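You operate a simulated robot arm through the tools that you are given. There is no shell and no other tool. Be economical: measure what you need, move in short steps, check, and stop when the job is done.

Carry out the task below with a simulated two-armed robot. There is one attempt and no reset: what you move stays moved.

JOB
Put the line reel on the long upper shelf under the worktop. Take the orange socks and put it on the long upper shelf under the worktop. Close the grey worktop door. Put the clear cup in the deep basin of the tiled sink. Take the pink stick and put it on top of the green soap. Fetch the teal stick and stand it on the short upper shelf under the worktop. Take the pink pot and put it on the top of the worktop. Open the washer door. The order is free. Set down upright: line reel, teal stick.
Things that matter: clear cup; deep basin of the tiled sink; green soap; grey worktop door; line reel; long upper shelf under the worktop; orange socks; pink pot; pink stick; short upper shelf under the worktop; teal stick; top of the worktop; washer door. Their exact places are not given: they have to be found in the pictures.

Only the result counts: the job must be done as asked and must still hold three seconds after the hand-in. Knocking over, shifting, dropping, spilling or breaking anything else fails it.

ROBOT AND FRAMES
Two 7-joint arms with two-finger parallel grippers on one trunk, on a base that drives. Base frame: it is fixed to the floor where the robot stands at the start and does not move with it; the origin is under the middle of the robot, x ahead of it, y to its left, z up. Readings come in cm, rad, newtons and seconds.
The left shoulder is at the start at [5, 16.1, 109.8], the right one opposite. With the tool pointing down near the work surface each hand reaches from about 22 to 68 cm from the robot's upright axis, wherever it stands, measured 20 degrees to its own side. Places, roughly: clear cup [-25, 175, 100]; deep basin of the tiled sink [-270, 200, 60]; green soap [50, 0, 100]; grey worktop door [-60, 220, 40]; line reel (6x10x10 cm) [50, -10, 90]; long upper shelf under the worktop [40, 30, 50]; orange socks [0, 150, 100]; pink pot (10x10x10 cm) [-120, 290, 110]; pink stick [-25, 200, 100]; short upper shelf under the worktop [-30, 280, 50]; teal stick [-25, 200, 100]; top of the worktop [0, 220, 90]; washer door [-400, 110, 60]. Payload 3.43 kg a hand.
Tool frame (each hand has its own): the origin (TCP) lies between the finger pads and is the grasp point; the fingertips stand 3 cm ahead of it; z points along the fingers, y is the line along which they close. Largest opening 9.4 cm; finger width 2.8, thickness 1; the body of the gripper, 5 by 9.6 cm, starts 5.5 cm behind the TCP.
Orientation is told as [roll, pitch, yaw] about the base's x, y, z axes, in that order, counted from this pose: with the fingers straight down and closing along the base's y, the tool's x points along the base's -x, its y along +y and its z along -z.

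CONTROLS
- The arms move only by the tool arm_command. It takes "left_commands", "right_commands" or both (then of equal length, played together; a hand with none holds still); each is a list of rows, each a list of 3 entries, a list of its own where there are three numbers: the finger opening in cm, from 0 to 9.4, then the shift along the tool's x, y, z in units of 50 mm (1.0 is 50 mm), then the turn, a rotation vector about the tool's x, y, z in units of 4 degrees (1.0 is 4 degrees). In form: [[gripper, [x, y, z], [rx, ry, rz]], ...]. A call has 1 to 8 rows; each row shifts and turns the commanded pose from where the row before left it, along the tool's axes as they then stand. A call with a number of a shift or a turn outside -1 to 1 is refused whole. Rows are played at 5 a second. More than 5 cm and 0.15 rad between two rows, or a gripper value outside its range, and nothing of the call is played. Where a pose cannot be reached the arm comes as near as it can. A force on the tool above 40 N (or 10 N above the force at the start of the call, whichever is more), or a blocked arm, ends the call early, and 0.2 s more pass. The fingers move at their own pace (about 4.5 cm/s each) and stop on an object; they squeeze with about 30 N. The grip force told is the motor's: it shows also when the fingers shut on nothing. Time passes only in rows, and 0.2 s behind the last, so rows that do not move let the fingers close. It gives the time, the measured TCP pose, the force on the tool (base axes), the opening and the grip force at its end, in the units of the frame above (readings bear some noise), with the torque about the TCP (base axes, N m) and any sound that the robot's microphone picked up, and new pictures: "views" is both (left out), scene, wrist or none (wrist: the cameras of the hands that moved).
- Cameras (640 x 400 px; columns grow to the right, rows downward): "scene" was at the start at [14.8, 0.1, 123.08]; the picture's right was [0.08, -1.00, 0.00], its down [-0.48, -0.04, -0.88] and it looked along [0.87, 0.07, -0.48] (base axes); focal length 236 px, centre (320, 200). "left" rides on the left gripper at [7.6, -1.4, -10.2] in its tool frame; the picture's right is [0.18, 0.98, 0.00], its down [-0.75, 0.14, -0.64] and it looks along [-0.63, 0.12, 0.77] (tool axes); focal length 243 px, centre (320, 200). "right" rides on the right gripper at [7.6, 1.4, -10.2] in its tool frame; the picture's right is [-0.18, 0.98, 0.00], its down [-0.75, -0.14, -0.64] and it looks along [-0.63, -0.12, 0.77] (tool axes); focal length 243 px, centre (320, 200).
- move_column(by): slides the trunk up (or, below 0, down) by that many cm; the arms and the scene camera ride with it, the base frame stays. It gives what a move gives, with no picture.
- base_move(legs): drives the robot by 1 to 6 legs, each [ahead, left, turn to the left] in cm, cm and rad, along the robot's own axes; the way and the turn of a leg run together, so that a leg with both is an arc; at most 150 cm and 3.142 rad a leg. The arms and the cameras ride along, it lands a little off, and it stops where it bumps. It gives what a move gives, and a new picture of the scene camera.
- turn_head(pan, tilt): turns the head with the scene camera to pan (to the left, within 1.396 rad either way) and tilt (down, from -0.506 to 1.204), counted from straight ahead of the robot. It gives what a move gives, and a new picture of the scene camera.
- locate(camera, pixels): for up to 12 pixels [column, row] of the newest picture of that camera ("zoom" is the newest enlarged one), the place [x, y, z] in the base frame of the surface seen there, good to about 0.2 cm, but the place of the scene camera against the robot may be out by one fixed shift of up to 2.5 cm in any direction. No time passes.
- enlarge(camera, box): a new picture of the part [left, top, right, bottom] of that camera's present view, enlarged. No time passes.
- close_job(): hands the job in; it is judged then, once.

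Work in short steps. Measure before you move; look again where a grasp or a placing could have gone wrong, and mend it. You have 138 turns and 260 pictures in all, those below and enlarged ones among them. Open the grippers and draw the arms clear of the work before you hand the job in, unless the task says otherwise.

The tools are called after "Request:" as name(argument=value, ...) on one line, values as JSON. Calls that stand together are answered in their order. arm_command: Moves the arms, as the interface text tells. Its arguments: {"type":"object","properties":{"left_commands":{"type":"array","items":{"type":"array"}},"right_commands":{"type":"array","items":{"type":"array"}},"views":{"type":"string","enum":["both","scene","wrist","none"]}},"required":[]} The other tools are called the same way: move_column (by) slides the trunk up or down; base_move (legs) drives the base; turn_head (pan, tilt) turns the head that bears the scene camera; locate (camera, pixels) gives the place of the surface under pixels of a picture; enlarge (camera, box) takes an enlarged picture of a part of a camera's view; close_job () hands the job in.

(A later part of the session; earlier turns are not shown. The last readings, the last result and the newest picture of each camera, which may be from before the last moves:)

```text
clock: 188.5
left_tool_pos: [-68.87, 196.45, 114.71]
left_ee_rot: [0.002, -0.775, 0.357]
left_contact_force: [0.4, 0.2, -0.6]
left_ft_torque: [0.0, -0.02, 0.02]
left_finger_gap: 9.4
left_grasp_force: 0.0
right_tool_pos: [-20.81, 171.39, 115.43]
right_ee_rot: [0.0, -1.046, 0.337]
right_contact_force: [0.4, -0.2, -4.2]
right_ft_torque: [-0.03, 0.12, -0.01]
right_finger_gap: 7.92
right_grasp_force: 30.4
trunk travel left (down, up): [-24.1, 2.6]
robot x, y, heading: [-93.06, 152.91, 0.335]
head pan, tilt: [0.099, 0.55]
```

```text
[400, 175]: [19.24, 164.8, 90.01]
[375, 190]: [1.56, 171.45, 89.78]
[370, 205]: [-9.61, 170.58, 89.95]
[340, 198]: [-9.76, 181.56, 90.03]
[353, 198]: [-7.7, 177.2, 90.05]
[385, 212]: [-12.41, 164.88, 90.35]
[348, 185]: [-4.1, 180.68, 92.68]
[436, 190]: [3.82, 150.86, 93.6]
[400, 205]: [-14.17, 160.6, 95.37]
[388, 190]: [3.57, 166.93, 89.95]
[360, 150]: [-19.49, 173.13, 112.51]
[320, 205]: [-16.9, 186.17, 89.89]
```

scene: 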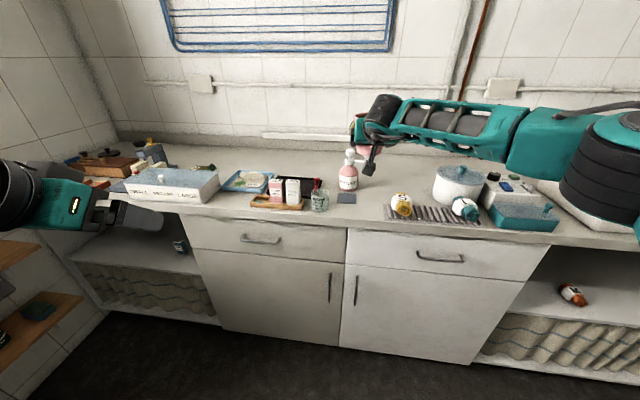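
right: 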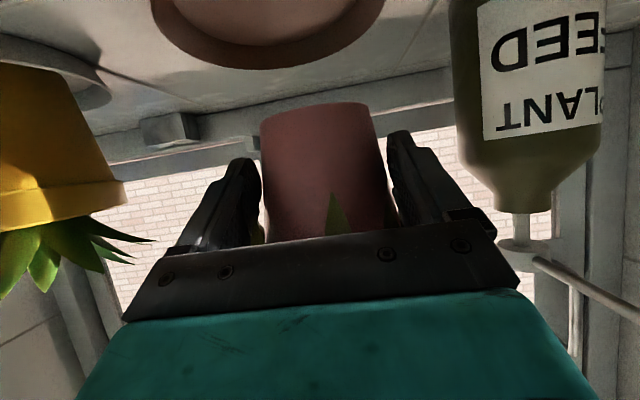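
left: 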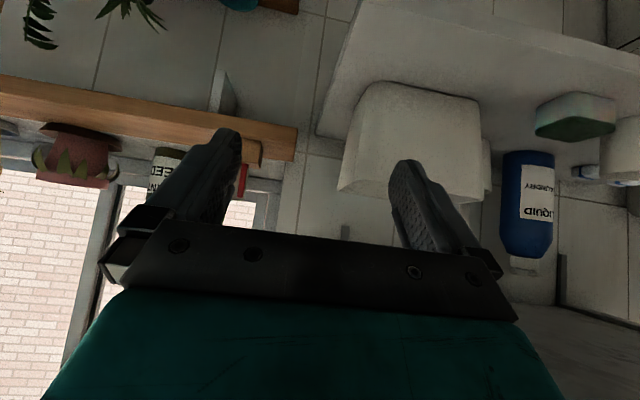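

I'll place the pot near the front edge at u≈41, v≈166 (bare patch), so the wrist camera stays off the worktop. Base first, then trunk down.

Request:
base_move(legs=[[10.5, -4.4, 0]])

Request:
move_column(by=-18)

Request:
arm_command(right_commands=[[4, [0, 0, 0], [0, 0, 0]]], views="both")

```text
clock: 189.7
left_tool_pos: [-57.66, 195.55, 114.69]
left_ee_rot: [0.002, -0.775, 0.358]
left_contact_force: [0.3, 0.6, 0.4]
left_ft_torque: [0.02, 0.04, -0.02]
left_finger_gap: 9.43
left_grasp_force: 0.0
right_tool_pos: [-9.71, 170.39, 115.29]
right_ee_rot: [0.004, -1.046, 0.336]
right_contact_force: [0.3, -0.6, -4.3]
right_ft_torque: [-0.03, 0.12, 0.04]
right_finger_gap: 7.94
right_grasp_force: 30.2
trunk travel left (down, up): [-24.1, 2.6]
robot x, y, heading: [-81.72, 151.86, 0.337]
head pan, tilt: [0.099, 0.55]
```

scene: 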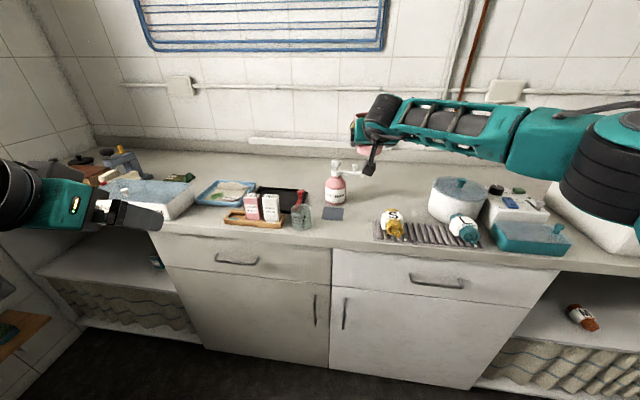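

```text
clock: 191.7
left_tool_pos: [-57.71, 195.44, 96.69]
left_ee_rot: [0.004, -0.775, 0.359]
left_contact_force: [0.0, 0.7, 0.3]
left_ft_torque: [-0.01, 0.01, 0.01]
left_finger_gap: 9.4
left_grasp_force: 0.1
right_tool_pos: [-9.7, 170.38, 97.28]
right_ee_rot: [0.003, -1.047, 0.336]
right_contact_force: [-0.5, -0.4, -3.3]
right_ft_torque: [-0.04, 0.1, -0.01]
right_finger_gap: 7.95
right_grasp_force: 30.2
trunk travel left (down, up): [-6.1, 20.6]
robot x, y, heading: [-81.95, 151.73, 0.34]
head pan, tilt: [0.099, 0.55]
```

```text
clock: 192.1
left_tool_pos: [-57.66, 195.49, 96.73]
left_ee_rot: [0.004, -0.775, 0.36]
left_contact_force: [0.0, 0.3, -0.6]
left_ft_torque: [0.0, 0.01, 0.02]
left_finger_gap: 9.42
left_grasp_force: 0.0
right_tool_pos: [-9.7, 170.28, 97.42]
right_ee_rot: [0.002, -1.046, 0.336]
right_contact_force: [0.3, 1.5, -4.4]
right_ft_torque: [-0.06, 0.12, 0.0]
right_finger_gap: 7.93
right_grasp_force: 30.6
trunk travel left (down, up): [-6.1, 20.6]
robot x, y, heading: [-81.86, 152.15, 0.338]
head pan, tilt: [0.099, 0.55]
```

scene: 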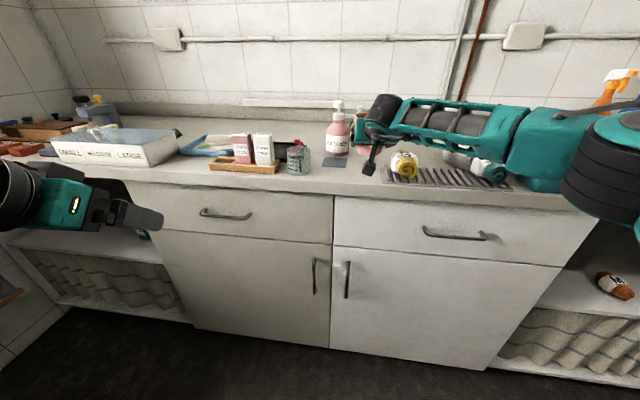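
right: 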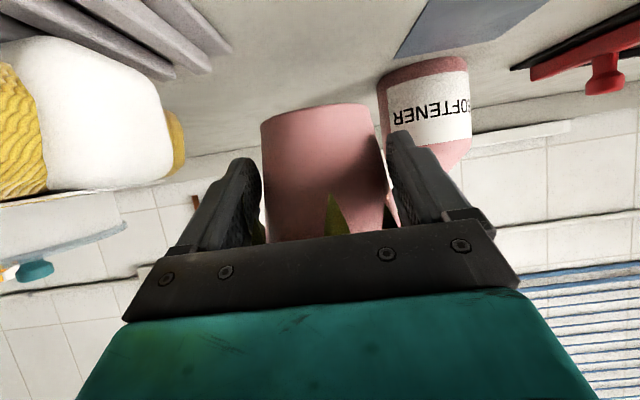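

I check the clearance to the softener bottle and rack before lowering the last 3.6 cm.

Request:
locate(camera="right", pixels=[[385, 95], [392, 115], [430, 130], [400, 60], [180, 60], [165, 110], [225, 50], [405, 140], [320, 110]])

```text
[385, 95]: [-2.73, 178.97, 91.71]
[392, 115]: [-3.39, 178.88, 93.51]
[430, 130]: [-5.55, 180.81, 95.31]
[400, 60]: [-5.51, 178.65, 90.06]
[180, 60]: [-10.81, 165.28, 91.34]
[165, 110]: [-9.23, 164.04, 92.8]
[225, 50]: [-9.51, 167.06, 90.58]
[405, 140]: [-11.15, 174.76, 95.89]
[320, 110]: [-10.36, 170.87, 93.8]
```

Pot base would just overlap the rack end, so I shift 1.8 cm left and lower 3.3 cm.

Request:
arm_command(right_commands=[[4, [0, 0.36, 0], [0, 0, 0]], [4, [0.26, 0, 0.15], [0, 0, 0]], [4, [0.26, 0, 0.15], [0, 0, 0]], [4, [0.06, 0, 0.035], [0, 0, 0]], [4, [0.035, 0, 0.02], [0, 0, 0]], [4, [0, 0, 0], [0, 0, 0]]], views="wrist")

```text
clock: 193.5
left_tool_pos: [-57.76, 195.56, 96.67]
left_ee_rot: [0.002, -0.775, 0.36]
left_contact_force: [0.2, 0.4, -0.2]
left_ft_torque: [0.02, -0.02, 0.04]
left_finger_gap: 9.4
left_grasp_force: 0.1
right_tool_pos: [-10.38, 172.15, 94.02]
right_ee_rot: [0.0, -1.051, 0.339]
right_contact_force: [1.2, 1.8, 2.9]
right_ft_torque: [-0.06, -0.03, 0.05]
right_finger_gap: 7.91
right_grasp_force: 29.6
trunk travel left (down, up): [-6.1, 20.6]
robot x, y, heading: [-81.54, 152.09, 0.333]
head pan, tilt: [0.099, 0.55]
```

right: 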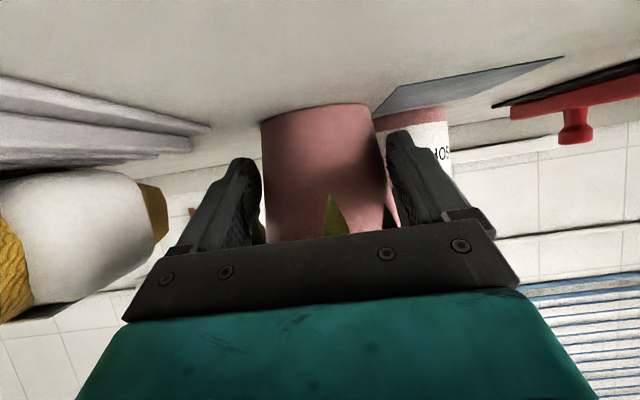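

Contact begins. I press slightly, open fully and check.

Request:
arm_command(right_commands=[[4, [0.025, 0, 0.015], [0, 0, 0]], [8.4, [0, 0, 0], [0, 0, 0]], [9.3, [0, 0, 0], [0, 0, 0]], [9.3, [0, 0, 0], [0, 0, 0]]], views="wrist")

Request:
base_move(legs=[[-14, 0, 0]])

```text
clock: 194.5
left_tool_pos: [-57.78, 195.55, 96.61]
left_ee_rot: [0.005, -0.775, 0.36]
left_contact_force: [-0.6, 0.1, -0.6]
left_ft_torque: [0.01, -0.01, 0.01]
left_finger_gap: 9.4
left_grasp_force: 0.1
right_tool_pos: [-10.24, 172.24, 93.75]
right_ee_rot: [0.001, -1.048, 0.337]
right_contact_force: [-0.3, -0.8, -0.3]
right_ft_torque: [0.01, 0.01, -0.01]
right_finger_gap: 9.31
right_grasp_force: 0.0
trunk travel left (down, up): [-6.1, 20.6]
robot x, y, heading: [-81.7, 152.17, 0.339]
head pan, tilt: [0.099, 0.55]
```

right: 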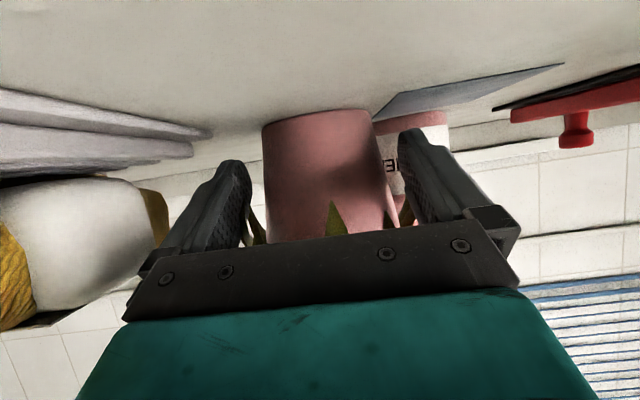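

```text
clock: 195.8
left_tool_pos: [-70.58, 190.81, 96.7]
left_ee_rot: [0.003, -0.777, 0.354]
left_contact_force: [0.9, -0.9, -0.7]
left_ft_torque: [0.01, 0.01, 0.01]
left_finger_gap: 9.4
left_grasp_force: 0.0
right_tool_pos: [-23.09, 167.24, 93.91]
right_ee_rot: [0.001, -1.049, 0.33]
right_contact_force: [-0.7, 0.2, 0.2]
right_ft_torque: [0.03, 0.03, 0.01]
right_finger_gap: 9.27
right_grasp_force: 0.0
trunk travel left (down, up): [-6.1, 20.6]
robot x, y, heading: [-94.56, 147.63, 0.331]
head pan, tilt: [0.099, 0.55]
```

scene: 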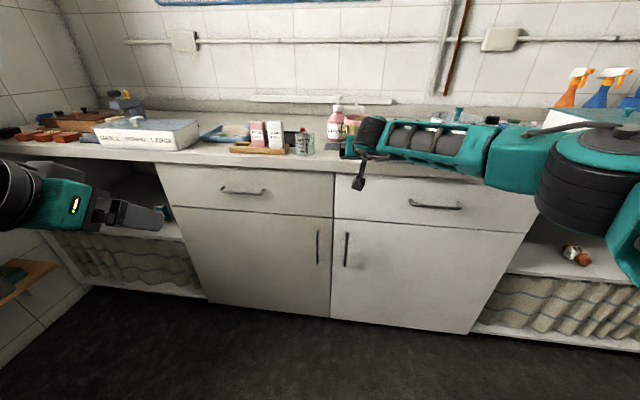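

The pot stands on the worktop. For the pink stick I replicate the teal approach 5.5 cm further right: raise trunk, retract the right arm, pitch the left hand.

Request:
move_column(by=16)

Request:
arm_command(left_commands=[[5.6, [0, 0, 0], [0, -1, 0]], [5.6, [0, 0, 0], [0, -1, 0]], [5.6, [0, 0, 0], [0, -1, 0]], [5.6, [0, 0, 0], [0, -1, 0]], [5.6, [0, 0, 0], [0, 0, 0]], [5.6, [0, 0, 0], [0, 0, 0]]], right_commands=[[9.3, [0.4, 0, -0.75], [0, 0, 0]], [9.3, [0.4, 0, -0.75], [0, 0, 0]], [9.3, [0.4, 0, -0.75], [0, 0, 0]], [9.3, [0.4, 0, -0.75], [0, 0, 0]], [9.3, [0.4, 0, -0.75], [0, 0, 0]], [9.3, [0.4, 0, -0.75], [0, 0, 0]]], views="none")

Request:
base_move(legs=[[0, 0, -0.034], [12.5, -0.8, 0]])

Request:
arm_command(left_commands=[[5.6, [-0.223, -0.06, 0.9], [0, 0, 0]], [5.6, [-0.223, -0.06, 0.9], [0, 0, 0]], [5.6, [-0.223, -0.06, 0.9], [0, 0, 0]], [5.6, [-0.223, -0.06, 0.9], [0, 0, 0]], [5.6, [-0.223, -0.06, 0.9], [0, 0, 0]], [5.6, [0, 0, 0], [0, 0, 0]]], views="wrist")

```text
clock: 197.6
left_tool_pos: [-70.47, 190.91, 112.65]
left_ee_rot: [0.003, -0.776, 0.354]
left_contact_force: [0.6, 0.2, -0.5]
left_ft_torque: [-0.02, 0.0, 0.0]
left_finger_gap: 9.39
left_grasp_force: 0.1
right_tool_pos: [-23.15, 167.1, 109.76]
right_ee_rot: [0.001, -1.047, 0.332]
right_contact_force: [-0.1, 0.7, -0.3]
right_ft_torque: [-0.02, 0.0, -0.01]
right_finger_gap: 9.3
right_grasp_force: 0.1
trunk travel left (down, up): [-22.1, 4.6]
robot x, y, heading: [-95.02, 147.6, 0.328]
head pan, tilt: [0.099, 0.55]
```

```text
clock: 199.0
left_tool_pos: [-68.2, 193.62, 113.52]
left_ee_rot: [0.004, -1.055, 0.351]
left_contact_force: [-0.1, 0.4, -0.1]
left_ft_torque: [0.0, 0.0, 0.0]
left_finger_gap: 5.58
left_grasp_force: 0.0
left hand out of reach, approached as far as the arm can: row 1, 2, 3, 4
right_tool_pos: [-47.2, 158.59, 110.61]
right_ee_rot: [0.001, -1.05, 0.329]
right_contact_force: [-0.6, -0.1, -0.1]
right_ft_torque: [0.03, -0.02, 0.0]
right_finger_gap: 9.3
right_grasp_force: 0.0
trunk travel left (down, up): [-22.1, 4.6]
robot x, y, heading: [-94.73, 147.5, 0.33]
head pan, tilt: [0.099, 0.55]
```

```text
clock: 200.7
left_tool_pos: [-54.48, 195.4, 113.37]
left_ee_rot: [0.005, -1.05, 0.314]
left_contact_force: [1.1, 0.4, 1.0]
left_ft_torque: [0.01, 0.01, 0.0]
left_finger_gap: 5.6
left_grasp_force: 0.1
right_tool_pos: [-34.6, 159.68, 110.53]
right_ee_rot: [0.001, -1.046, 0.295]
right_contact_force: [0.1, -0.2, 0.2]
right_ft_torque: [-0.02, -0.03, 0.0]
right_finger_gap: 9.28
right_grasp_force: 0.1
trunk travel left (down, up): [-22.1, 4.6]
robot x, y, heading: [-82.77, 150.21, 0.296]
head pan, tilt: [0.099, 0.55]
```

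scene: 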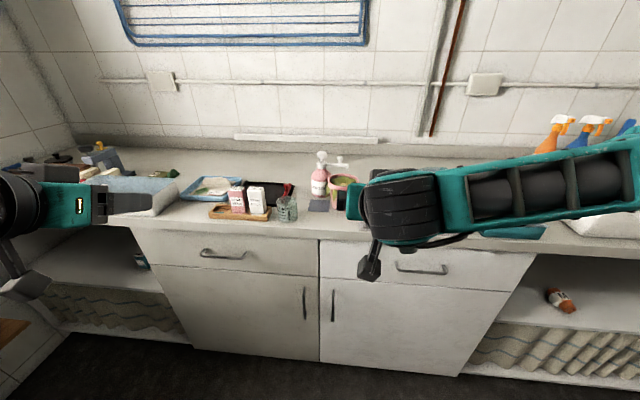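

```text
clock: 202.1
left_tool_pos: [-33.24, 200.66, 107.01]
left_ee_rot: [0.006, -1.054, 0.313]
left_contact_force: [-1.1, -0.1, 0.1]
left_ft_torque: [-0.01, -0.01, 0.01]
left_finger_gap: 5.6
left_grasp_force: 0.1
right_tool_pos: [-34.9, 159.88, 110.62]
right_ee_rot: [0.001, -1.05, 0.295]
right_contact_force: [0.5, -1.0, -0.2]
right_ft_torque: [0.02, -0.02, -0.03]
right_finger_gap: 9.32
right_grasp_force: 0.2
trunk travel left (down, up): [-22.1, 4.6]
robot x, y, heading: [-82.92, 150.1, 0.289]
head pan, tilt: [0.099, 0.55]
```

left: 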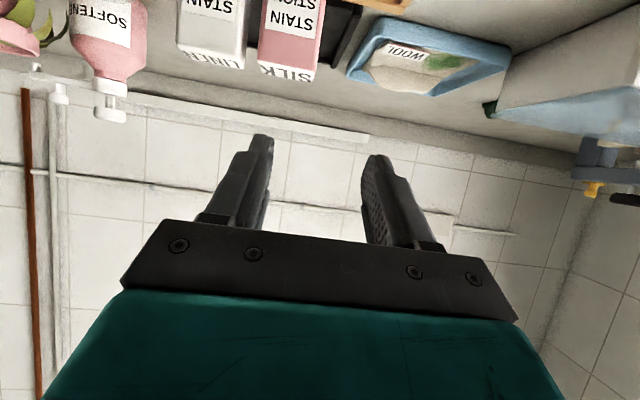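

I go to the pre-grasp point in front of pink (gap with white for the right finger).

Request:
arm_command(left_commands=[[5.6, [0.36, -0.25, 0], [0, 0, 0]], [5.6, [0.36, -0.24, 0.4], [0, 0, 0]], [5.6, [0.36, 0, 0.4], [0, 0, 0]], [5.6, [0, 0, 0.35], [0, 0, 0]], [5.6, [0, 0, 0], [0, 0, 0]]], views="wrist")

Request:
enlarge(camera="left", box=[180, 20, 420, 170])

```text
clock: 203.3
left_tool_pos: [-29.91, 199.14, 99.51]
left_ee_rot: [0.001, -1.051, 0.314]
left_contact_force: [-0.1, 0.2, 0.7]
left_ft_torque: [0.01, 0.0, 0.01]
left_finger_gap: 5.59
left_grasp_force: 0.0
right_tool_pos: [-34.84, 159.82, 110.65]
right_ee_rot: [0.002, -1.048, 0.294]
right_contact_force: [0.2, 0.1, -0.2]
right_ft_torque: [0.01, 0.02, -0.03]
right_finger_gap: 9.3
right_grasp_force: 0.0
trunk travel left (down, up): [-22.1, 4.6]
robot x, y, heading: [-82.62, 150.21, 0.296]
head pan, tilt: [0.099, 0.55]
```

left: 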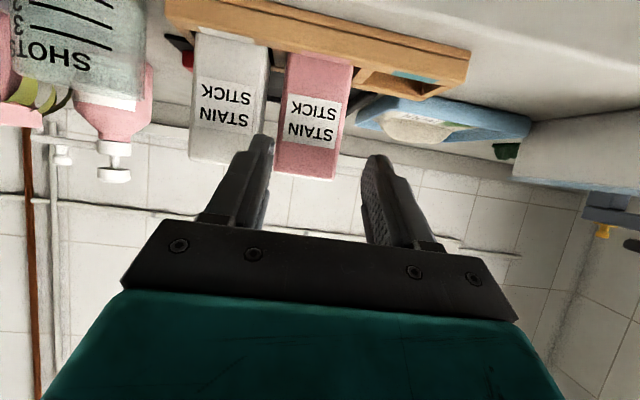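

```text
2.67 times, centred on (300, 95) of left
```

zoom: 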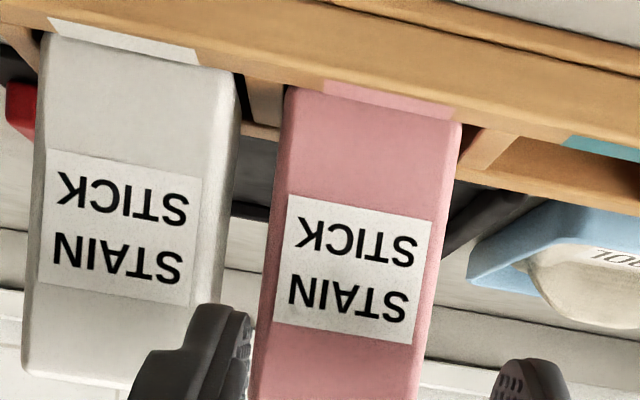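

Nearly the same picture as for teal. I measure edges and fingertip.

Request:
locate(camera="zoom", pixels=[[214, 250], [228, 180], [262, 300], [272, 230], [420, 310], [447, 220], [205, 310], [247, 320], [165, 360]])

```text
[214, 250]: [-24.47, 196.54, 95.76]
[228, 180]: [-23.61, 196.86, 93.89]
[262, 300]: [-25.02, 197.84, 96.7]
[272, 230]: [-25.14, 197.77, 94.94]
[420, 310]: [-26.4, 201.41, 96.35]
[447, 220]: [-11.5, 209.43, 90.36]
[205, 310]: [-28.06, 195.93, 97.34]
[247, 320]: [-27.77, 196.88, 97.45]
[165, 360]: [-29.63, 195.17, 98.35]
```

Gap is only ~1.35 cm; I shift −0.25 cm and advance slowly 4.4 cm.

Request:
arm_command(left_commands=[[5.6, [0, -0.05, 0], [0, 0, 0]], [5.6, [0, 0, 0.3], [0, 0, 0]], [5.6, [0, 0, 0.2], [0, 0, 0]], [5.6, [0, 0, 0.2], [0, 0, 0]], [5.6, [0, 0, 0.18], [0, 0, 0]], [5.6, [0, 0, 0], [0, 0, 0]]], views="wrist")

```text
clock: 204.7
left_tool_pos: [-26.12, 200.25, 97.52]
left_ee_rot: [0.005, -1.053, 0.315]
left_contact_force: [0.0, -0.8, -1.3]
left_ft_torque: [0.01, 0.05, 0.01]
left_finger_gap: 5.6
left_grasp_force: 0.1
right_tool_pos: [-34.77, 159.79, 110.7]
right_ee_rot: [0.002, -1.048, 0.295]
right_contact_force: [-0.6, -1.1, -0.4]
right_ft_torque: [-0.01, -0.01, -0.02]
right_finger_gap: 9.3
right_grasp_force: 0.1
trunk travel left (down, up): [-22.1, 4.6]
robot x, y, heading: [-82.59, 150.4, 0.296]
head pan, tilt: [0.099, 0.55]
```

left: 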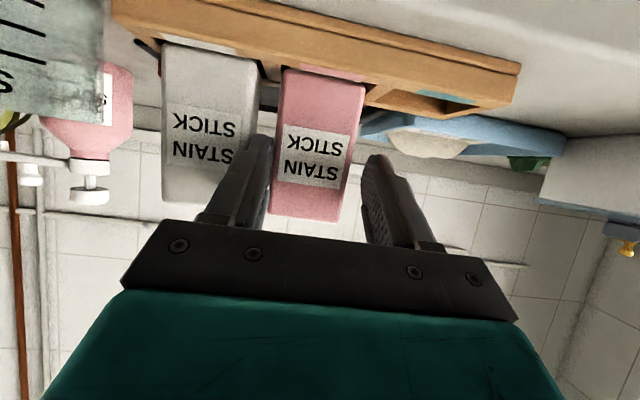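

No contact. I close in steps while re-centring on pink.

Request:
arm_command(left_commands=[[5.1, [0, -0.04, 0], [0, 0, 0]], [4.9, [0, -0.04, 0], [0, 0, 0]], [4.7, [0, -0.03, 0], [0, 0, 0]], [3, [0, 0, 0], [0, 0, 0]], [3, [0, 0, 0], [0, 0, 0]], [3, [0, 0, 0], [0, 0, 0]], [3, [-0.3, 0, -0.17], [0, 0, 0]]], views="wrist")

```text
clock: 206.3
left_tool_pos: [-26.01, 199.74, 99.15]
left_ee_rot: [0.004, -1.053, 0.314]
left_contact_force: [0.7, -0.2, 0.3]
left_ft_torque: [0.01, 0.01, 0.0]
left_finger_gap: 4.72
left_grasp_force: 29.8
right_tool_pos: [-34.92, 159.75, 110.59]
right_ee_rot: [0.003, -1.049, 0.296]
right_contact_force: [0.2, 0.5, 0.0]
right_ft_torque: [0.03, -0.01, 0.0]
right_finger_gap: 9.3
right_grasp_force: 0.1
trunk travel left (down, up): [-22.1, 4.6]
robot x, y, heading: [-82.7, 150.31, 0.291]
head pan, tilt: [0.099, 0.55]
```

left: 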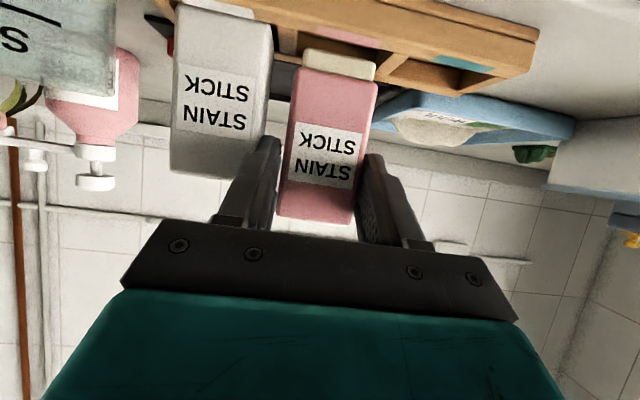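

Pink is gripped and lifting alone. I lift and retract the left arm, then shift the base left 20 cm so the right hand faces the cup.

Request:
arm_command(left_commands=[[3, [-0.8, 0, -0.45], [0, 0, 0]], [3, [-0.8, 0, -0.45], [0, 0, 0]], [3, [-0.6, 0, -0.35], [0, 0, 0]], [3, [0.45, 0, -0.85], [0, 0, 0]], [3, [0.45, 0, -0.85], [0, 0, 0]], [3, [0.45, 0, -0.85], [0, 0, 0]], [3, [0.45, 0, -0.85], [0, 0, 0]]], views="none")

Request:
base_move(legs=[[0, 20, 0]])

Request:
arm_command(right_commands=[[9.3, [0.5, 0, 0.28], [0, 0, 0]], [9.3, [0.5, 0, 0.28], [0, 0, 0]], [9.3, [0, 0, 0], [0, 0, 0]]], views="wrist")

```text
clock: 207.9
left_tool_pos: [-44.34, 193.67, 112.34]
left_ee_rot: [0.005, -1.053, 0.316]
left_contact_force: [-0.1, -0.4, -0.9]
left_ft_torque: [-0.01, 0.02, -0.02]
left_finger_gap: 4.73
left_grasp_force: 29.6
right_tool_pos: [-34.83, 159.86, 110.54]
right_ee_rot: [0.001, -1.048, 0.295]
right_contact_force: [0.3, 0.0, 0.2]
right_ft_torque: [0.01, 0.05, 0.01]
right_finger_gap: 9.32
right_grasp_force: 0.2
trunk travel left (down, up): [-22.1, 4.6]
robot x, y, heading: [-83.13, 150.07, 0.289]
head pan, tilt: [0.099, 0.55]
```

```text
clock: 209.5
left_tool_pos: [-49.92, 212.76, 112.16]
left_ee_rot: [0.002, -1.055, 0.314]
left_contact_force: [-0.4, 0.5, -1.2]
left_ft_torque: [-0.02, -0.02, 0.0]
left_finger_gap: 4.72
left_grasp_force: 29.9
right_tool_pos: [-40.55, 178.86, 110.68]
right_ee_rot: [-0.001, -1.049, 0.292]
right_contact_force: [-0.8, 0.4, 0.0]
right_ft_torque: [-0.03, -0.02, -0.01]
right_finger_gap: 9.3
right_grasp_force: 0.0
trunk travel left (down, up): [-22.1, 4.6]
robot x, y, heading: [-88.72, 169.73, 0.287]
head pan, tilt: [0.099, 0.55]
```

scene: 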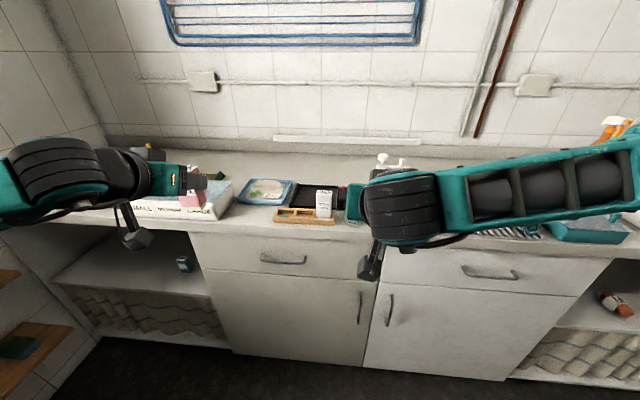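

```text
clock: 210.3
left_tool_pos: [-49.88, 212.8, 112.27]
left_ee_rot: [0.001, -1.054, 0.31]
left_contact_force: [0.2, 0.4, -0.4]
left_ft_torque: [-0.04, -0.02, 0.0]
left_finger_gap: 4.75
left_grasp_force: 29.5
right_tool_pos: [-40.39, 178.72, 104.85]
right_ee_rot: [0.001, -1.049, 0.289]
right_contact_force: [0.3, 0.3, 0.9]
right_ft_torque: [0.05, -0.02, 0.01]
right_finger_gap: 9.31
right_grasp_force: 0.1
trunk travel left (down, up): [-22.1, 4.6]
robot x, y, heading: [-88.7, 169.29, 0.291]
head pan, tilt: [0.099, 0.55]
```

right: 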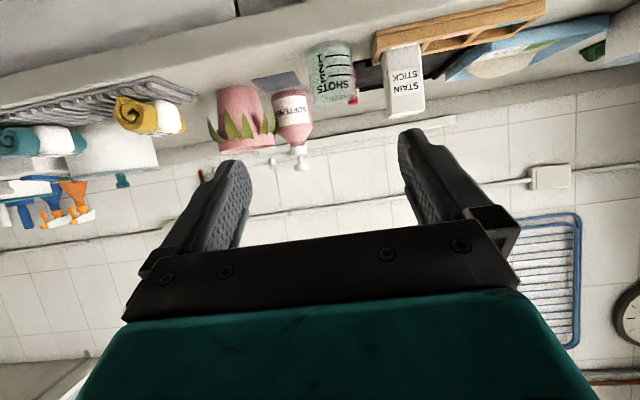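

The cup is at (332,73) with the white stick right beside it. I locate its outline.

Request:
enlarge(camera="right", box=[260, 10, 460, 135])

Request:
locate(camera="right", pixels=[[310, 75], [332, 72], [353, 72], [332, 90], [330, 50], [315, 50], [348, 48], [332, 102], [390, 75], [300, 75], [308, 60], [355, 95]])

```text
3.20 times, centred on (360, 72) of right
```

zoom: 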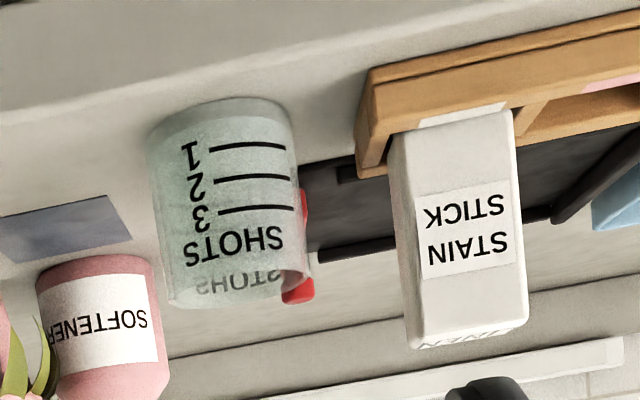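

```text
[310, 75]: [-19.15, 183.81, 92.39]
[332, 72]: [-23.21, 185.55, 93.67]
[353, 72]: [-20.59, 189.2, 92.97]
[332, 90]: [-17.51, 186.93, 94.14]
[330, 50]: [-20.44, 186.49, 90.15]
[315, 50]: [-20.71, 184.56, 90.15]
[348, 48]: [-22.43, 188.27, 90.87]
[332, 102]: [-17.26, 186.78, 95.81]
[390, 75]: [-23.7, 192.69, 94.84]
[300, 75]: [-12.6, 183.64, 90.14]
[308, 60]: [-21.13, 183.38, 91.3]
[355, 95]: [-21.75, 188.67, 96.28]
```

Cup centre ≈ (−20.4,186.3), Ø≈6 cm. I go to 10 cm in front of it at grip height with opening 7.8.

Request:
arm_command(right_commands=[[7.8, [0.15, 0.075, 0.69], [0, 0, 0]], [7.8, [0.15, 0.075, 0.69], [0, 0, 0]], [7.8, [0.15, 0.075, 0.69], [0, 0, 0]], [7.8, [0.15, 0.075, 0.69], [0, 0, 0]], [7.8, [0, 0, 0], [0, 0, 0]]], views="wrist")

Request:
locate(camera="right", pixels=[[320, 100], [290, 100], [350, 100], [280, 100], [360, 100], [320, 130], [320, 80]])

```text
clock: 211.5
left_tool_pos: [-49.9, 212.69, 112.23]
left_ee_rot: [0.001, -1.054, 0.31]
left_contact_force: [1.2, 0.1, -1.1]
left_ft_torque: [-0.03, 0.05, 0.01]
left_finger_gap: 4.72
left_grasp_force: 30.2
right_tool_pos: [-30.77, 183.55, 95.24]
right_ee_rot: [0.003, -1.049, 0.29]
right_contact_force: [-0.2, 0.1, 0.6]
right_ft_torque: [-0.01, -0.02, 0.0]
right_finger_gap: 7.81
right_grasp_force: 0.0
trunk travel left (down, up): [-22.1, 4.6]
robot x, y, heading: [-88.9, 169.62, 0.29]
head pan, tilt: [0.099, 0.55]
```

right: 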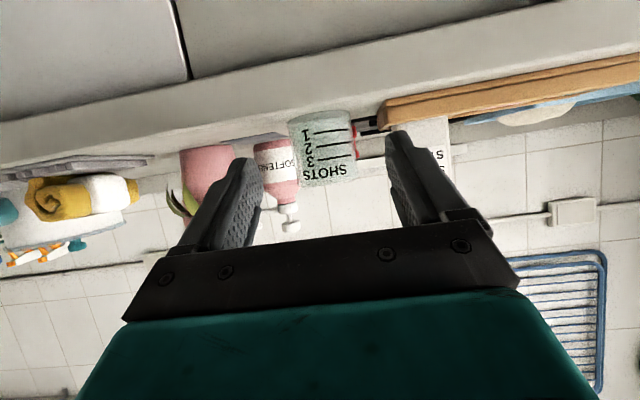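

```text
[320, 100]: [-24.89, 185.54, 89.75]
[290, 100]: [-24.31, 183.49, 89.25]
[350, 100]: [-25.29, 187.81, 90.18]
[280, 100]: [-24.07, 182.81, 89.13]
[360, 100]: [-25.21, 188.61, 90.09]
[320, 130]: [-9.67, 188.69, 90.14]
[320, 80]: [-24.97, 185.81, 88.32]
```

Aligned. I advance 9.9 cm and close gently on the cup.

Request:
arm_command(right_commands=[[7.8, [-0.275, -0.02, 0.61], [0, 0, 0]], [7.8, [-0.275, -0.02, 0.61], [0, 0, 0]], [7.8, [-0.265, 0, 0.6], [0, 0, 0]], [7.8, [0, 0, 0], [0, 0, 0]], [6, [0, 0, 0], [0, 0, 0]], [5, [0, 0, 0], [0, 0, 0]], [5, [0, 0, 0], [0, 0, 0]]], views="wrist")

```text
clock: 213.1
left_tool_pos: [-49.88, 212.83, 112.32]
left_ee_rot: [0.003, -1.054, 0.312]
left_contact_force: [0.6, 0.3, -0.8]
left_ft_torque: [0.04, 0.0, -0.03]
left_finger_gap: 4.74
left_grasp_force: 29.7
right_tool_pos: [-21.38, 185.9, 94.5]
right_ee_rot: [0.002, -1.05, 0.291]
right_contact_force: [0.8, -0.6, -0.3]
right_ft_torque: [-0.04, -0.02, 0.02]
right_finger_gap: 5.98
right_grasp_force: 30.0
trunk travel left (down, up): [-22.1, 4.6]
robot x, y, heading: [-88.81, 169.46, 0.291]
head pan, tilt: [0.099, 0.55]
```

right: 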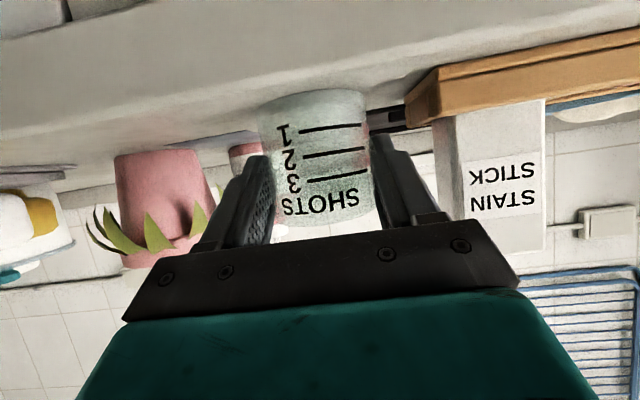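

Cup gripped (6.0 cm). I lift it, retract, bring the left hand inward, then drive to the soap.

Request:
arm_command(right_commands=[[5, [-0.5, 0, -0.29], [0, 0, 0]], [5, [-0.8, 0, -0.46], [0, 0, 0]], [5, [-0.8, 0, -0.46], [0, 0, 0]], [5, [-0.5, 0, -0.29], [0, 0, 0]], [5, [0.45, 0, -0.8], [0, 0, 0]], [5, [0.45, 0, -0.8], [0, 0, 0]], [5, [0.45, 0, -0.8], [0, 0, 0]], [5, [0.45, 0, -0.8], [0, 0, 0]]], views="wrist")

Request:
base_move(legs=[[-28, 0, 0.01], [0, -110, 0], [0, -80, 0]])

Request:
turn_head(pan=0.1, tilt=0.55)

```text
clock: 214.9
left_tool_pos: [-49.98, 212.75, 112.43]
left_ee_rot: [0.001, -1.054, 0.311]
left_contact_force: [0.5, 1.2, -0.4]
left_ft_torque: [-0.03, 0.02, 0.02]
left_finger_gap: 4.74
left_grasp_force: 30.1
right_tool_pos: [-39.15, 180.15, 110.08]
right_ee_rot: [0.004, -1.049, 0.29]
right_contact_force: [0.6, 0.5, -0.7]
right_ft_torque: [-0.01, 0.0, 0.03]
right_finger_gap: 5.97
right_grasp_force: 29.9
trunk travel left (down, up): [-22.1, 4.6]
robot x, y, heading: [-88.37, 169.56, 0.292]
head pan, tilt: [0.099, 0.55]
```

right: 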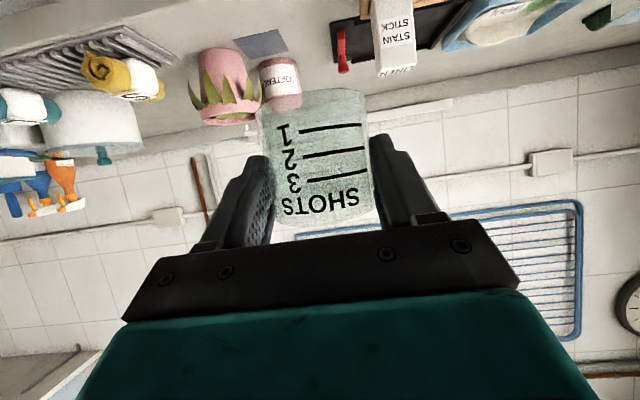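

```text
clock: 226.1
left_tool_pos: [-16.8, 22.34, 112.41]
left_ee_rot: [0.003, -1.054, 0.358]
left_contact_force: [-0.1, -0.3, -0.4]
left_ft_torque: [-0.01, -0.01, 0.0]
left_finger_gap: 4.75
left_grasp_force: 29.8
right_tool_pos: [-4.49, -9.56, 109.89]
right_ee_rot: [0.002, -1.048, 0.337]
right_contact_force: [0.4, 0.3, -0.3]
right_ft_torque: [0.0, -0.02, 0.02]
right_finger_gap: 5.92
right_grasp_force: 30.4
trunk travel left (down, up): [-22.1, 4.6]
robot x, y, heading: [-53.62, -22.22, 0.338]
head pan, tilt: [0.099, 0.55]
```

scene: 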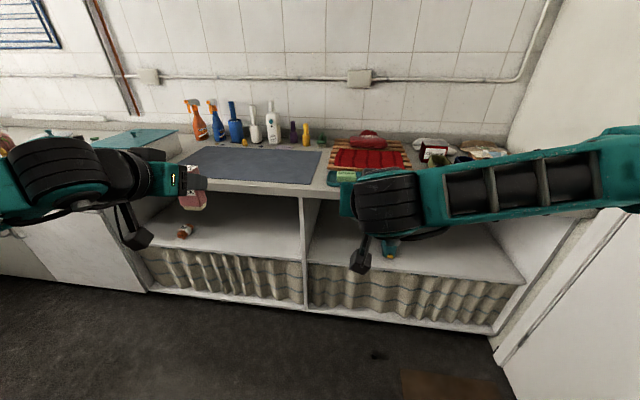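

```text
clock: 226.7
left_tool_pos: [-16.82, 22.65, 112.19]
left_ee_rot: [0.001, -1.052, 0.358]
left_contact_force: [-0.2, 0.1, -0.9]
left_ft_torque: [0.02, 0.01, 0.0]
left_finger_gap: 4.74
left_grasp_force: 30.1
right_tool_pos: [-4.44, -9.49, 109.95]
right_ee_rot: [0.003, -1.047, 0.338]
right_contact_force: [0.6, -0.1, -1.1]
right_ft_torque: [-0.01, -0.02, -0.03]
right_finger_gap: 5.92
right_grasp_force: 29.7
trunk travel left (down, up): [-22.1, 4.6]
robot x, y, heading: [-53.41, -22.35, 0.341]
head pan, tilt: [0.099, 0.55]
```

scene: 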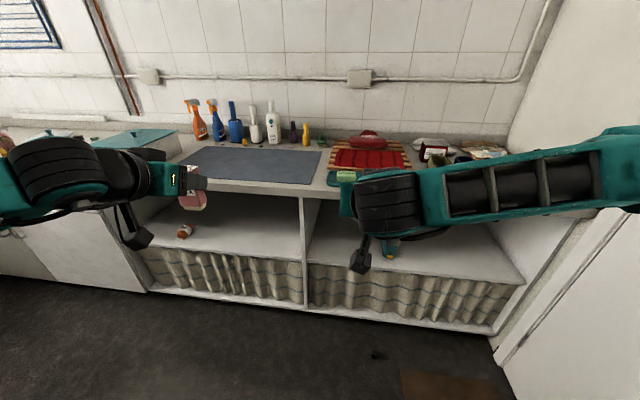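

I bring the left hand inward and the right hand outward, square up the base and get a wrist view of the soap.

Request:
arm_command(left_commands=[[3, [0, -0.7, 0], [0, 0, 0]], [3, [0, -0.7, 0], [0, 0, 0]], [3, [0, -0.7, 0], [0, 0, 0]], [3, [0, -0.7, 0], [0, 0, 0]], [3, [0, -0.7, 0], [0, 0, 0]]], right_commands=[[5, [0, -0.8, 0], [0, 0, 0]], [5, [0, -0.8, 0], [0, 0, 0]], [5, [0, -0.8, 0], [0, 0, 0]], [5, [0, -0.8, 0], [0, 0, 0]], [5, [0, 0, 0], [0, 0, 0]]], views="none")

Request:
base_move(legs=[[0, -9, -0.035], [25, 0, 0]])

Request:
arm_command(left_commands=[[3, [0, 0, 0], [0, 0, 0]]], views="wrist")

```text
clock: 227.9
left_tool_pos: [-10.47, 6.0, 112.36]
left_ee_rot: [0.002, -1.053, 0.359]
left_contact_force: [-0.4, 0.3, -0.6]
left_ft_torque: [-0.02, 0.0, 0.01]
left_finger_gap: 4.74
left_grasp_force: 30.2
right_tool_pos: [0.75, -24.92, 109.68]
right_ee_rot: [0.003, -1.047, 0.338]
right_contact_force: [0.2, 0.5, -0.6]
right_ft_torque: [-0.02, 0.03, 0.01]
right_finger_gap: 5.89
right_grasp_force: 30.4
trunk travel left (down, up): [-22.1, 4.6]
robot x, y, heading: [-53.34, -22.73, 0.34]
head pan, tilt: [0.099, 0.55]
```

```text
clock: 230.4
left_tool_pos: [17.25, 3.45, 112.26]
left_ee_rot: [0.002, -1.055, 0.322]
left_contact_force: [1.0, -0.4, -1.2]
left_ft_torque: [-0.02, -0.02, -0.03]
left_finger_gap: 4.74
left_grasp_force: 30.0
right_tool_pos: [27.36, -27.86, 109.77]
right_ee_rot: [0.0, -1.049, 0.299]
right_contact_force: [0.3, 0.1, -1.2]
right_ft_torque: [0.01, 0.0, 0.03]
right_finger_gap: 5.89
right_grasp_force: 30.4
trunk travel left (down, up): [-22.1, 4.6]
robot x, y, heading: [-26.58, -23.5, 0.298]
head pan, tilt: [0.099, 0.55]
```

scene: 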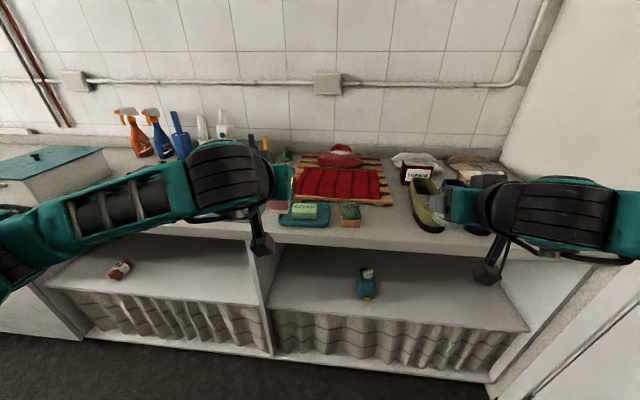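

```text
clock: 230.8
left_tool_pos: [17.34, 3.47, 112.27]
left_ee_rot: [0.003, -1.054, 0.321]
left_contact_force: [0.6, 0.2, -1.1]
left_ft_torque: [0.01, -0.01, 0.0]
left_finger_gap: 4.72
left_grasp_force: 30.2
right_tool_pos: [27.3, -28.0, 109.7]
right_ee_rot: [0.002, -1.047, 0.301]
right_contact_force: [0.0, 0.0, -0.6]
right_ft_torque: [0.01, 0.04, 0.03]
right_finger_gap: 5.89
right_grasp_force: 29.8
trunk travel left (down, up): [-22.1, 4.6]
robot x, y, heading: [-26.94, -23.36, 0.301]
head pan, tilt: [0.099, 0.55]
```

left: 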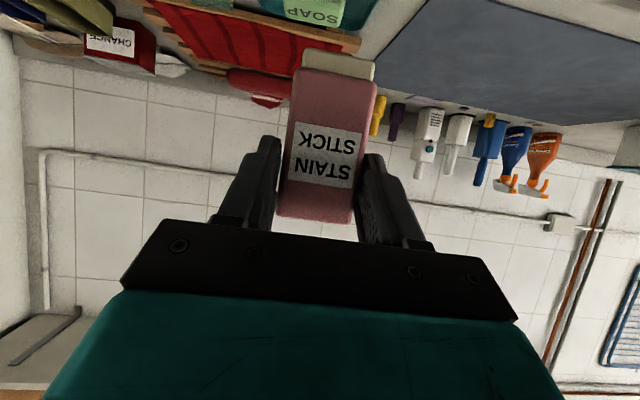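

Soap peeks in at (315,10). I locate it in both views.

Request:
locate(camera="left", pixels=[[292, 6], [315, 4], [340, 6], [315, 18], [288, 14], [342, 22], [320, 24], [335, 55], [335, 62], [310, 52], [368, 66]])

Request:
enlarge(camera="scene", box=[240, 170, 400, 270])

```text
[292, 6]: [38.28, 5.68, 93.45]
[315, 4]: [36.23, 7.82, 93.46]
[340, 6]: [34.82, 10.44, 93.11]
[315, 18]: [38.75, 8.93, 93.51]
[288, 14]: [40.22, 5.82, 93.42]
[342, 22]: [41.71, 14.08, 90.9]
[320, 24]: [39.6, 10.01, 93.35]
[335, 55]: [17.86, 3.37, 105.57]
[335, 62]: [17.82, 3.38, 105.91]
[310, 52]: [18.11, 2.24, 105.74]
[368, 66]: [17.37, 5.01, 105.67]
```

```text
4.00 times, centred on (320, 220) of scene
```

zoom: 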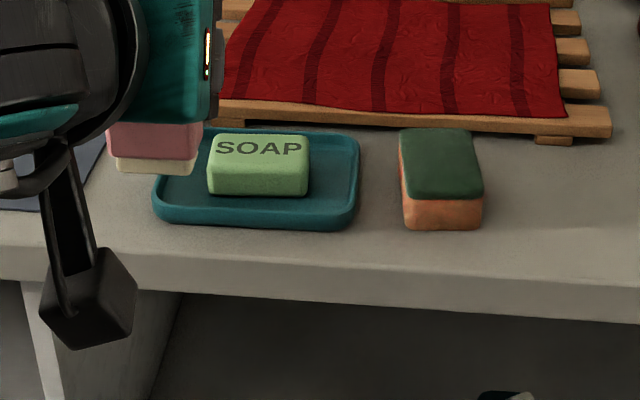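

I locate the soap's top corners in the enlarged scene picture.

Request:
locate(camera="zoom", pixels=[[215, 140], [302, 139], [304, 164], [212, 162], [258, 150], [235, 150], [280, 150], [158, 195], [335, 222], [440, 160]])

```text
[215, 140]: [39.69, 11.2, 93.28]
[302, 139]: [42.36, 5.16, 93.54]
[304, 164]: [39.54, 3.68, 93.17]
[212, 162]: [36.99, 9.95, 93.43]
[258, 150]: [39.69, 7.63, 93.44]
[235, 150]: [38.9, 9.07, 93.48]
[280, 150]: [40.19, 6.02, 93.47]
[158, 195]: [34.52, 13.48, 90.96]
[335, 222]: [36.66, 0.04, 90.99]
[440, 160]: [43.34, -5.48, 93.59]
```

Scene and wrist readings disagree a bit; I lower the hand 6 cm to see the whole soap in the wrist view.

Request:
arm_command(left_commands=[[3, [0.52, 0, 0.29], [0, 0, 0]], [3, [0.52, 0, 0.29], [0, 0, 0]], [3, [0, 0, 0], [0, 0, 0]]], views="wrist")

Request:
enlarge(camera="left", box=[240, 0, 400, 100])

```text
clock: 231.7
left_tool_pos: [17.12, 3.62, 106.54]
left_ee_rot: [0.005, -1.054, 0.321]
left_contact_force: [-0.4, 0.4, -1.2]
left_ft_torque: [0.01, 0.01, -0.04]
left_finger_gap: 4.73
left_grasp_force: 29.9
right_tool_pos: [27.43, -28.01, 109.66]
right_ee_rot: [0.003, -1.046, 0.299]
right_contact_force: [-0.3, -0.1, -0.5]
right_ft_torque: [-0.01, 0.04, 0.0]
right_finger_gap: 5.89
right_grasp_force: 30.0
trunk travel left (down, up): [-22.1, 4.6]
robot x, y, heading: [-26.62, -23.74, 0.304]
head pan, tilt: [0.099, 0.55]
```

left: 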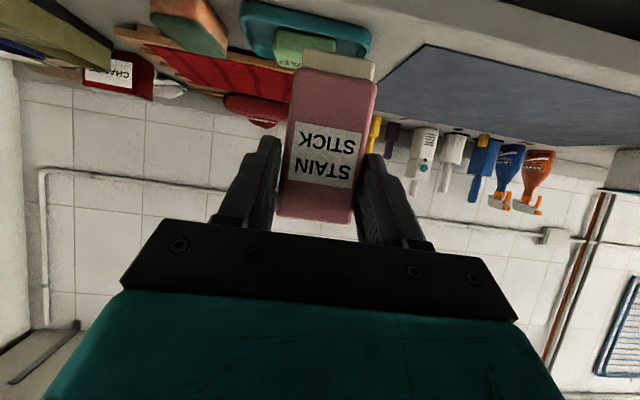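

```text
4.00 times, centred on (320, 50) of left
```

zoom: 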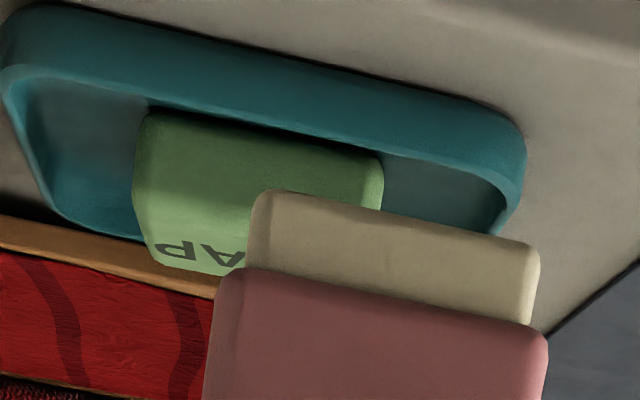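

The soap's front is visible now; I locate its front corners, top and dish in this enlarged view.

Request:
locate(camera="zoom", pixels=[[140, 120], [140, 180], [375, 165], [380, 195], [250, 140], [152, 235], [160, 262], [200, 265], [250, 170], [240, 250], [150, 225], [370, 200]])

```text
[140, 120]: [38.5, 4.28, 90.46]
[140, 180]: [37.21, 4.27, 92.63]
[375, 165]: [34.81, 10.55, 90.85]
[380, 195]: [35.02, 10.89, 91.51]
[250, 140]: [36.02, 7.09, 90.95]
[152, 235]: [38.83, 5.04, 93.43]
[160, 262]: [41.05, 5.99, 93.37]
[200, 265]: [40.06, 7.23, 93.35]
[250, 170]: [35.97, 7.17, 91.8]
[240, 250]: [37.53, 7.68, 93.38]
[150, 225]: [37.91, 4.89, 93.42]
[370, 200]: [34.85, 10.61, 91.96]
```

Soap top centre ≈ (37.9,8.2), z 93.4; the stick's base centre is 1.5 cm ahead of the TCP and 6.7 below. I drive 10 cm forward, then position over the soap.

Request:
base_move(legs=[[10, 0, 0]])

```text
clock: 232.8
left_tool_pos: [26.52, 6.6, 106.33]
left_ee_rot: [0.003, -1.053, 0.32]
left_contact_force: [-1.1, 0.6, 0.0]
left_ft_torque: [0.02, 0.03, 0.03]
left_finger_gap: 4.72
left_grasp_force: 30.0
right_tool_pos: [36.76, -25.06, 109.65]
right_ee_rot: [-0.001, -1.047, 0.299]
right_contact_force: [0.5, 0.2, -1.4]
right_ft_torque: [0.02, 0.0, 0.04]
right_finger_gap: 5.9
right_grasp_force: 30.5
trunk travel left (down, up): [-22.1, 4.6]
robot x, y, heading: [-17.37, -20.95, 0.3]
head pan, tilt: [0.099, 0.55]
```

scene: 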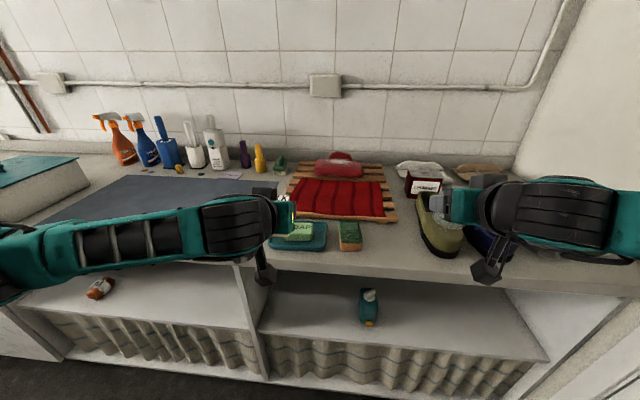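

I move the stick over the soap centre, 2.3 cm above.

Request:
arm_command(left_commands=[[3, [-0.105, -0.137, 0.695], [0, 0, 0]], [3, [-0.105, -0.137, 0.695], [0, 0, 0]], [3, [-0.105, -0.137, 0.695], [0, 0, 0]], [3, [0, 0, 0], [0, 0, 0]]], views="both")

Request:
enlarge(camera="left", box=[220, 0, 460, 150])

Request:
locate(camera="left", pixels=[[310, 55], [335, 58], [368, 68], [290, 30], [340, 35], [390, 40], [280, 55], [400, 65]])

```text
clock: 233.8
left_tool_pos: [36.68, 7.74, 102.22]
left_ee_rot: [0.001, -1.055, 0.319]
left_contact_force: [-0.9, -0.3, -0.4]
left_ft_torque: [-0.03, 0.0, 0.0]
left_finger_gap: 4.73
left_grasp_force: 30.2
right_tool_pos: [36.65, -25.02, 109.73]
right_ee_rot: [0.001, -1.047, 0.299]
right_contact_force: [0.7, -0.8, -0.5]
right_ft_torque: [-0.01, -0.01, -0.03]
right_finger_gap: 5.89
right_grasp_force: 30.3
trunk travel left (down, up): [-22.1, 4.6]
robot x, y, heading: [-17.23, -20.94, 0.301]
head pan, tilt: [0.099, 0.55]
```

scene: 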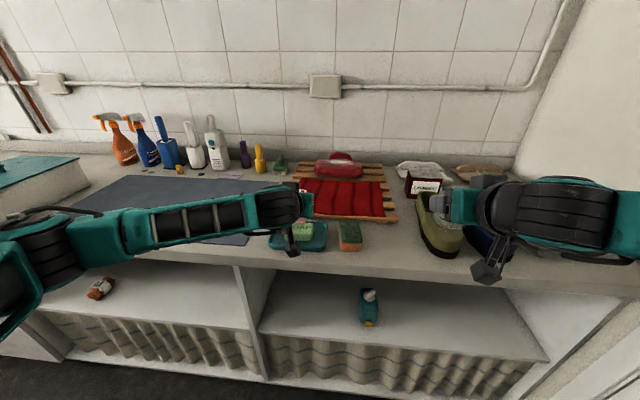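
left: 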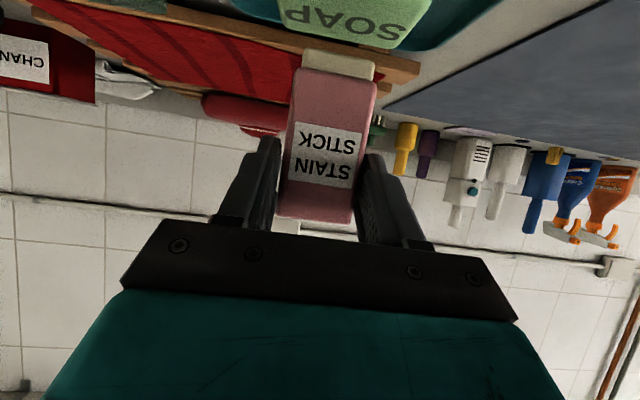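

```text
2.67 times, centred on (340, 75) of left
```

zoom: 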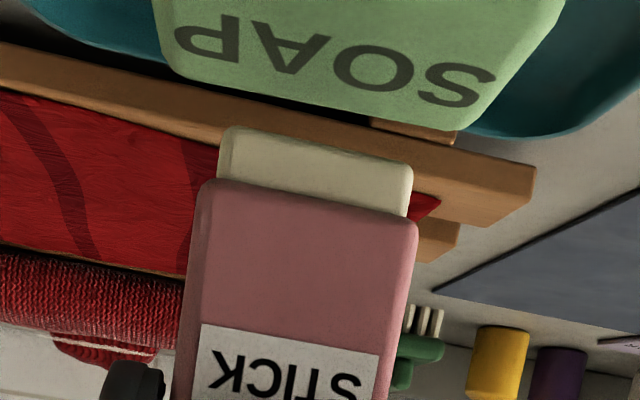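

```text
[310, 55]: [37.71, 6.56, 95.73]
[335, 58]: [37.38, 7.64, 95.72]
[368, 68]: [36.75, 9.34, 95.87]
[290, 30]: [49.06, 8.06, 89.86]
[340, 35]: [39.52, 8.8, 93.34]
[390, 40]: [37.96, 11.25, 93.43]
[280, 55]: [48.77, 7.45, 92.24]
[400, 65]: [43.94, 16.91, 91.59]
```

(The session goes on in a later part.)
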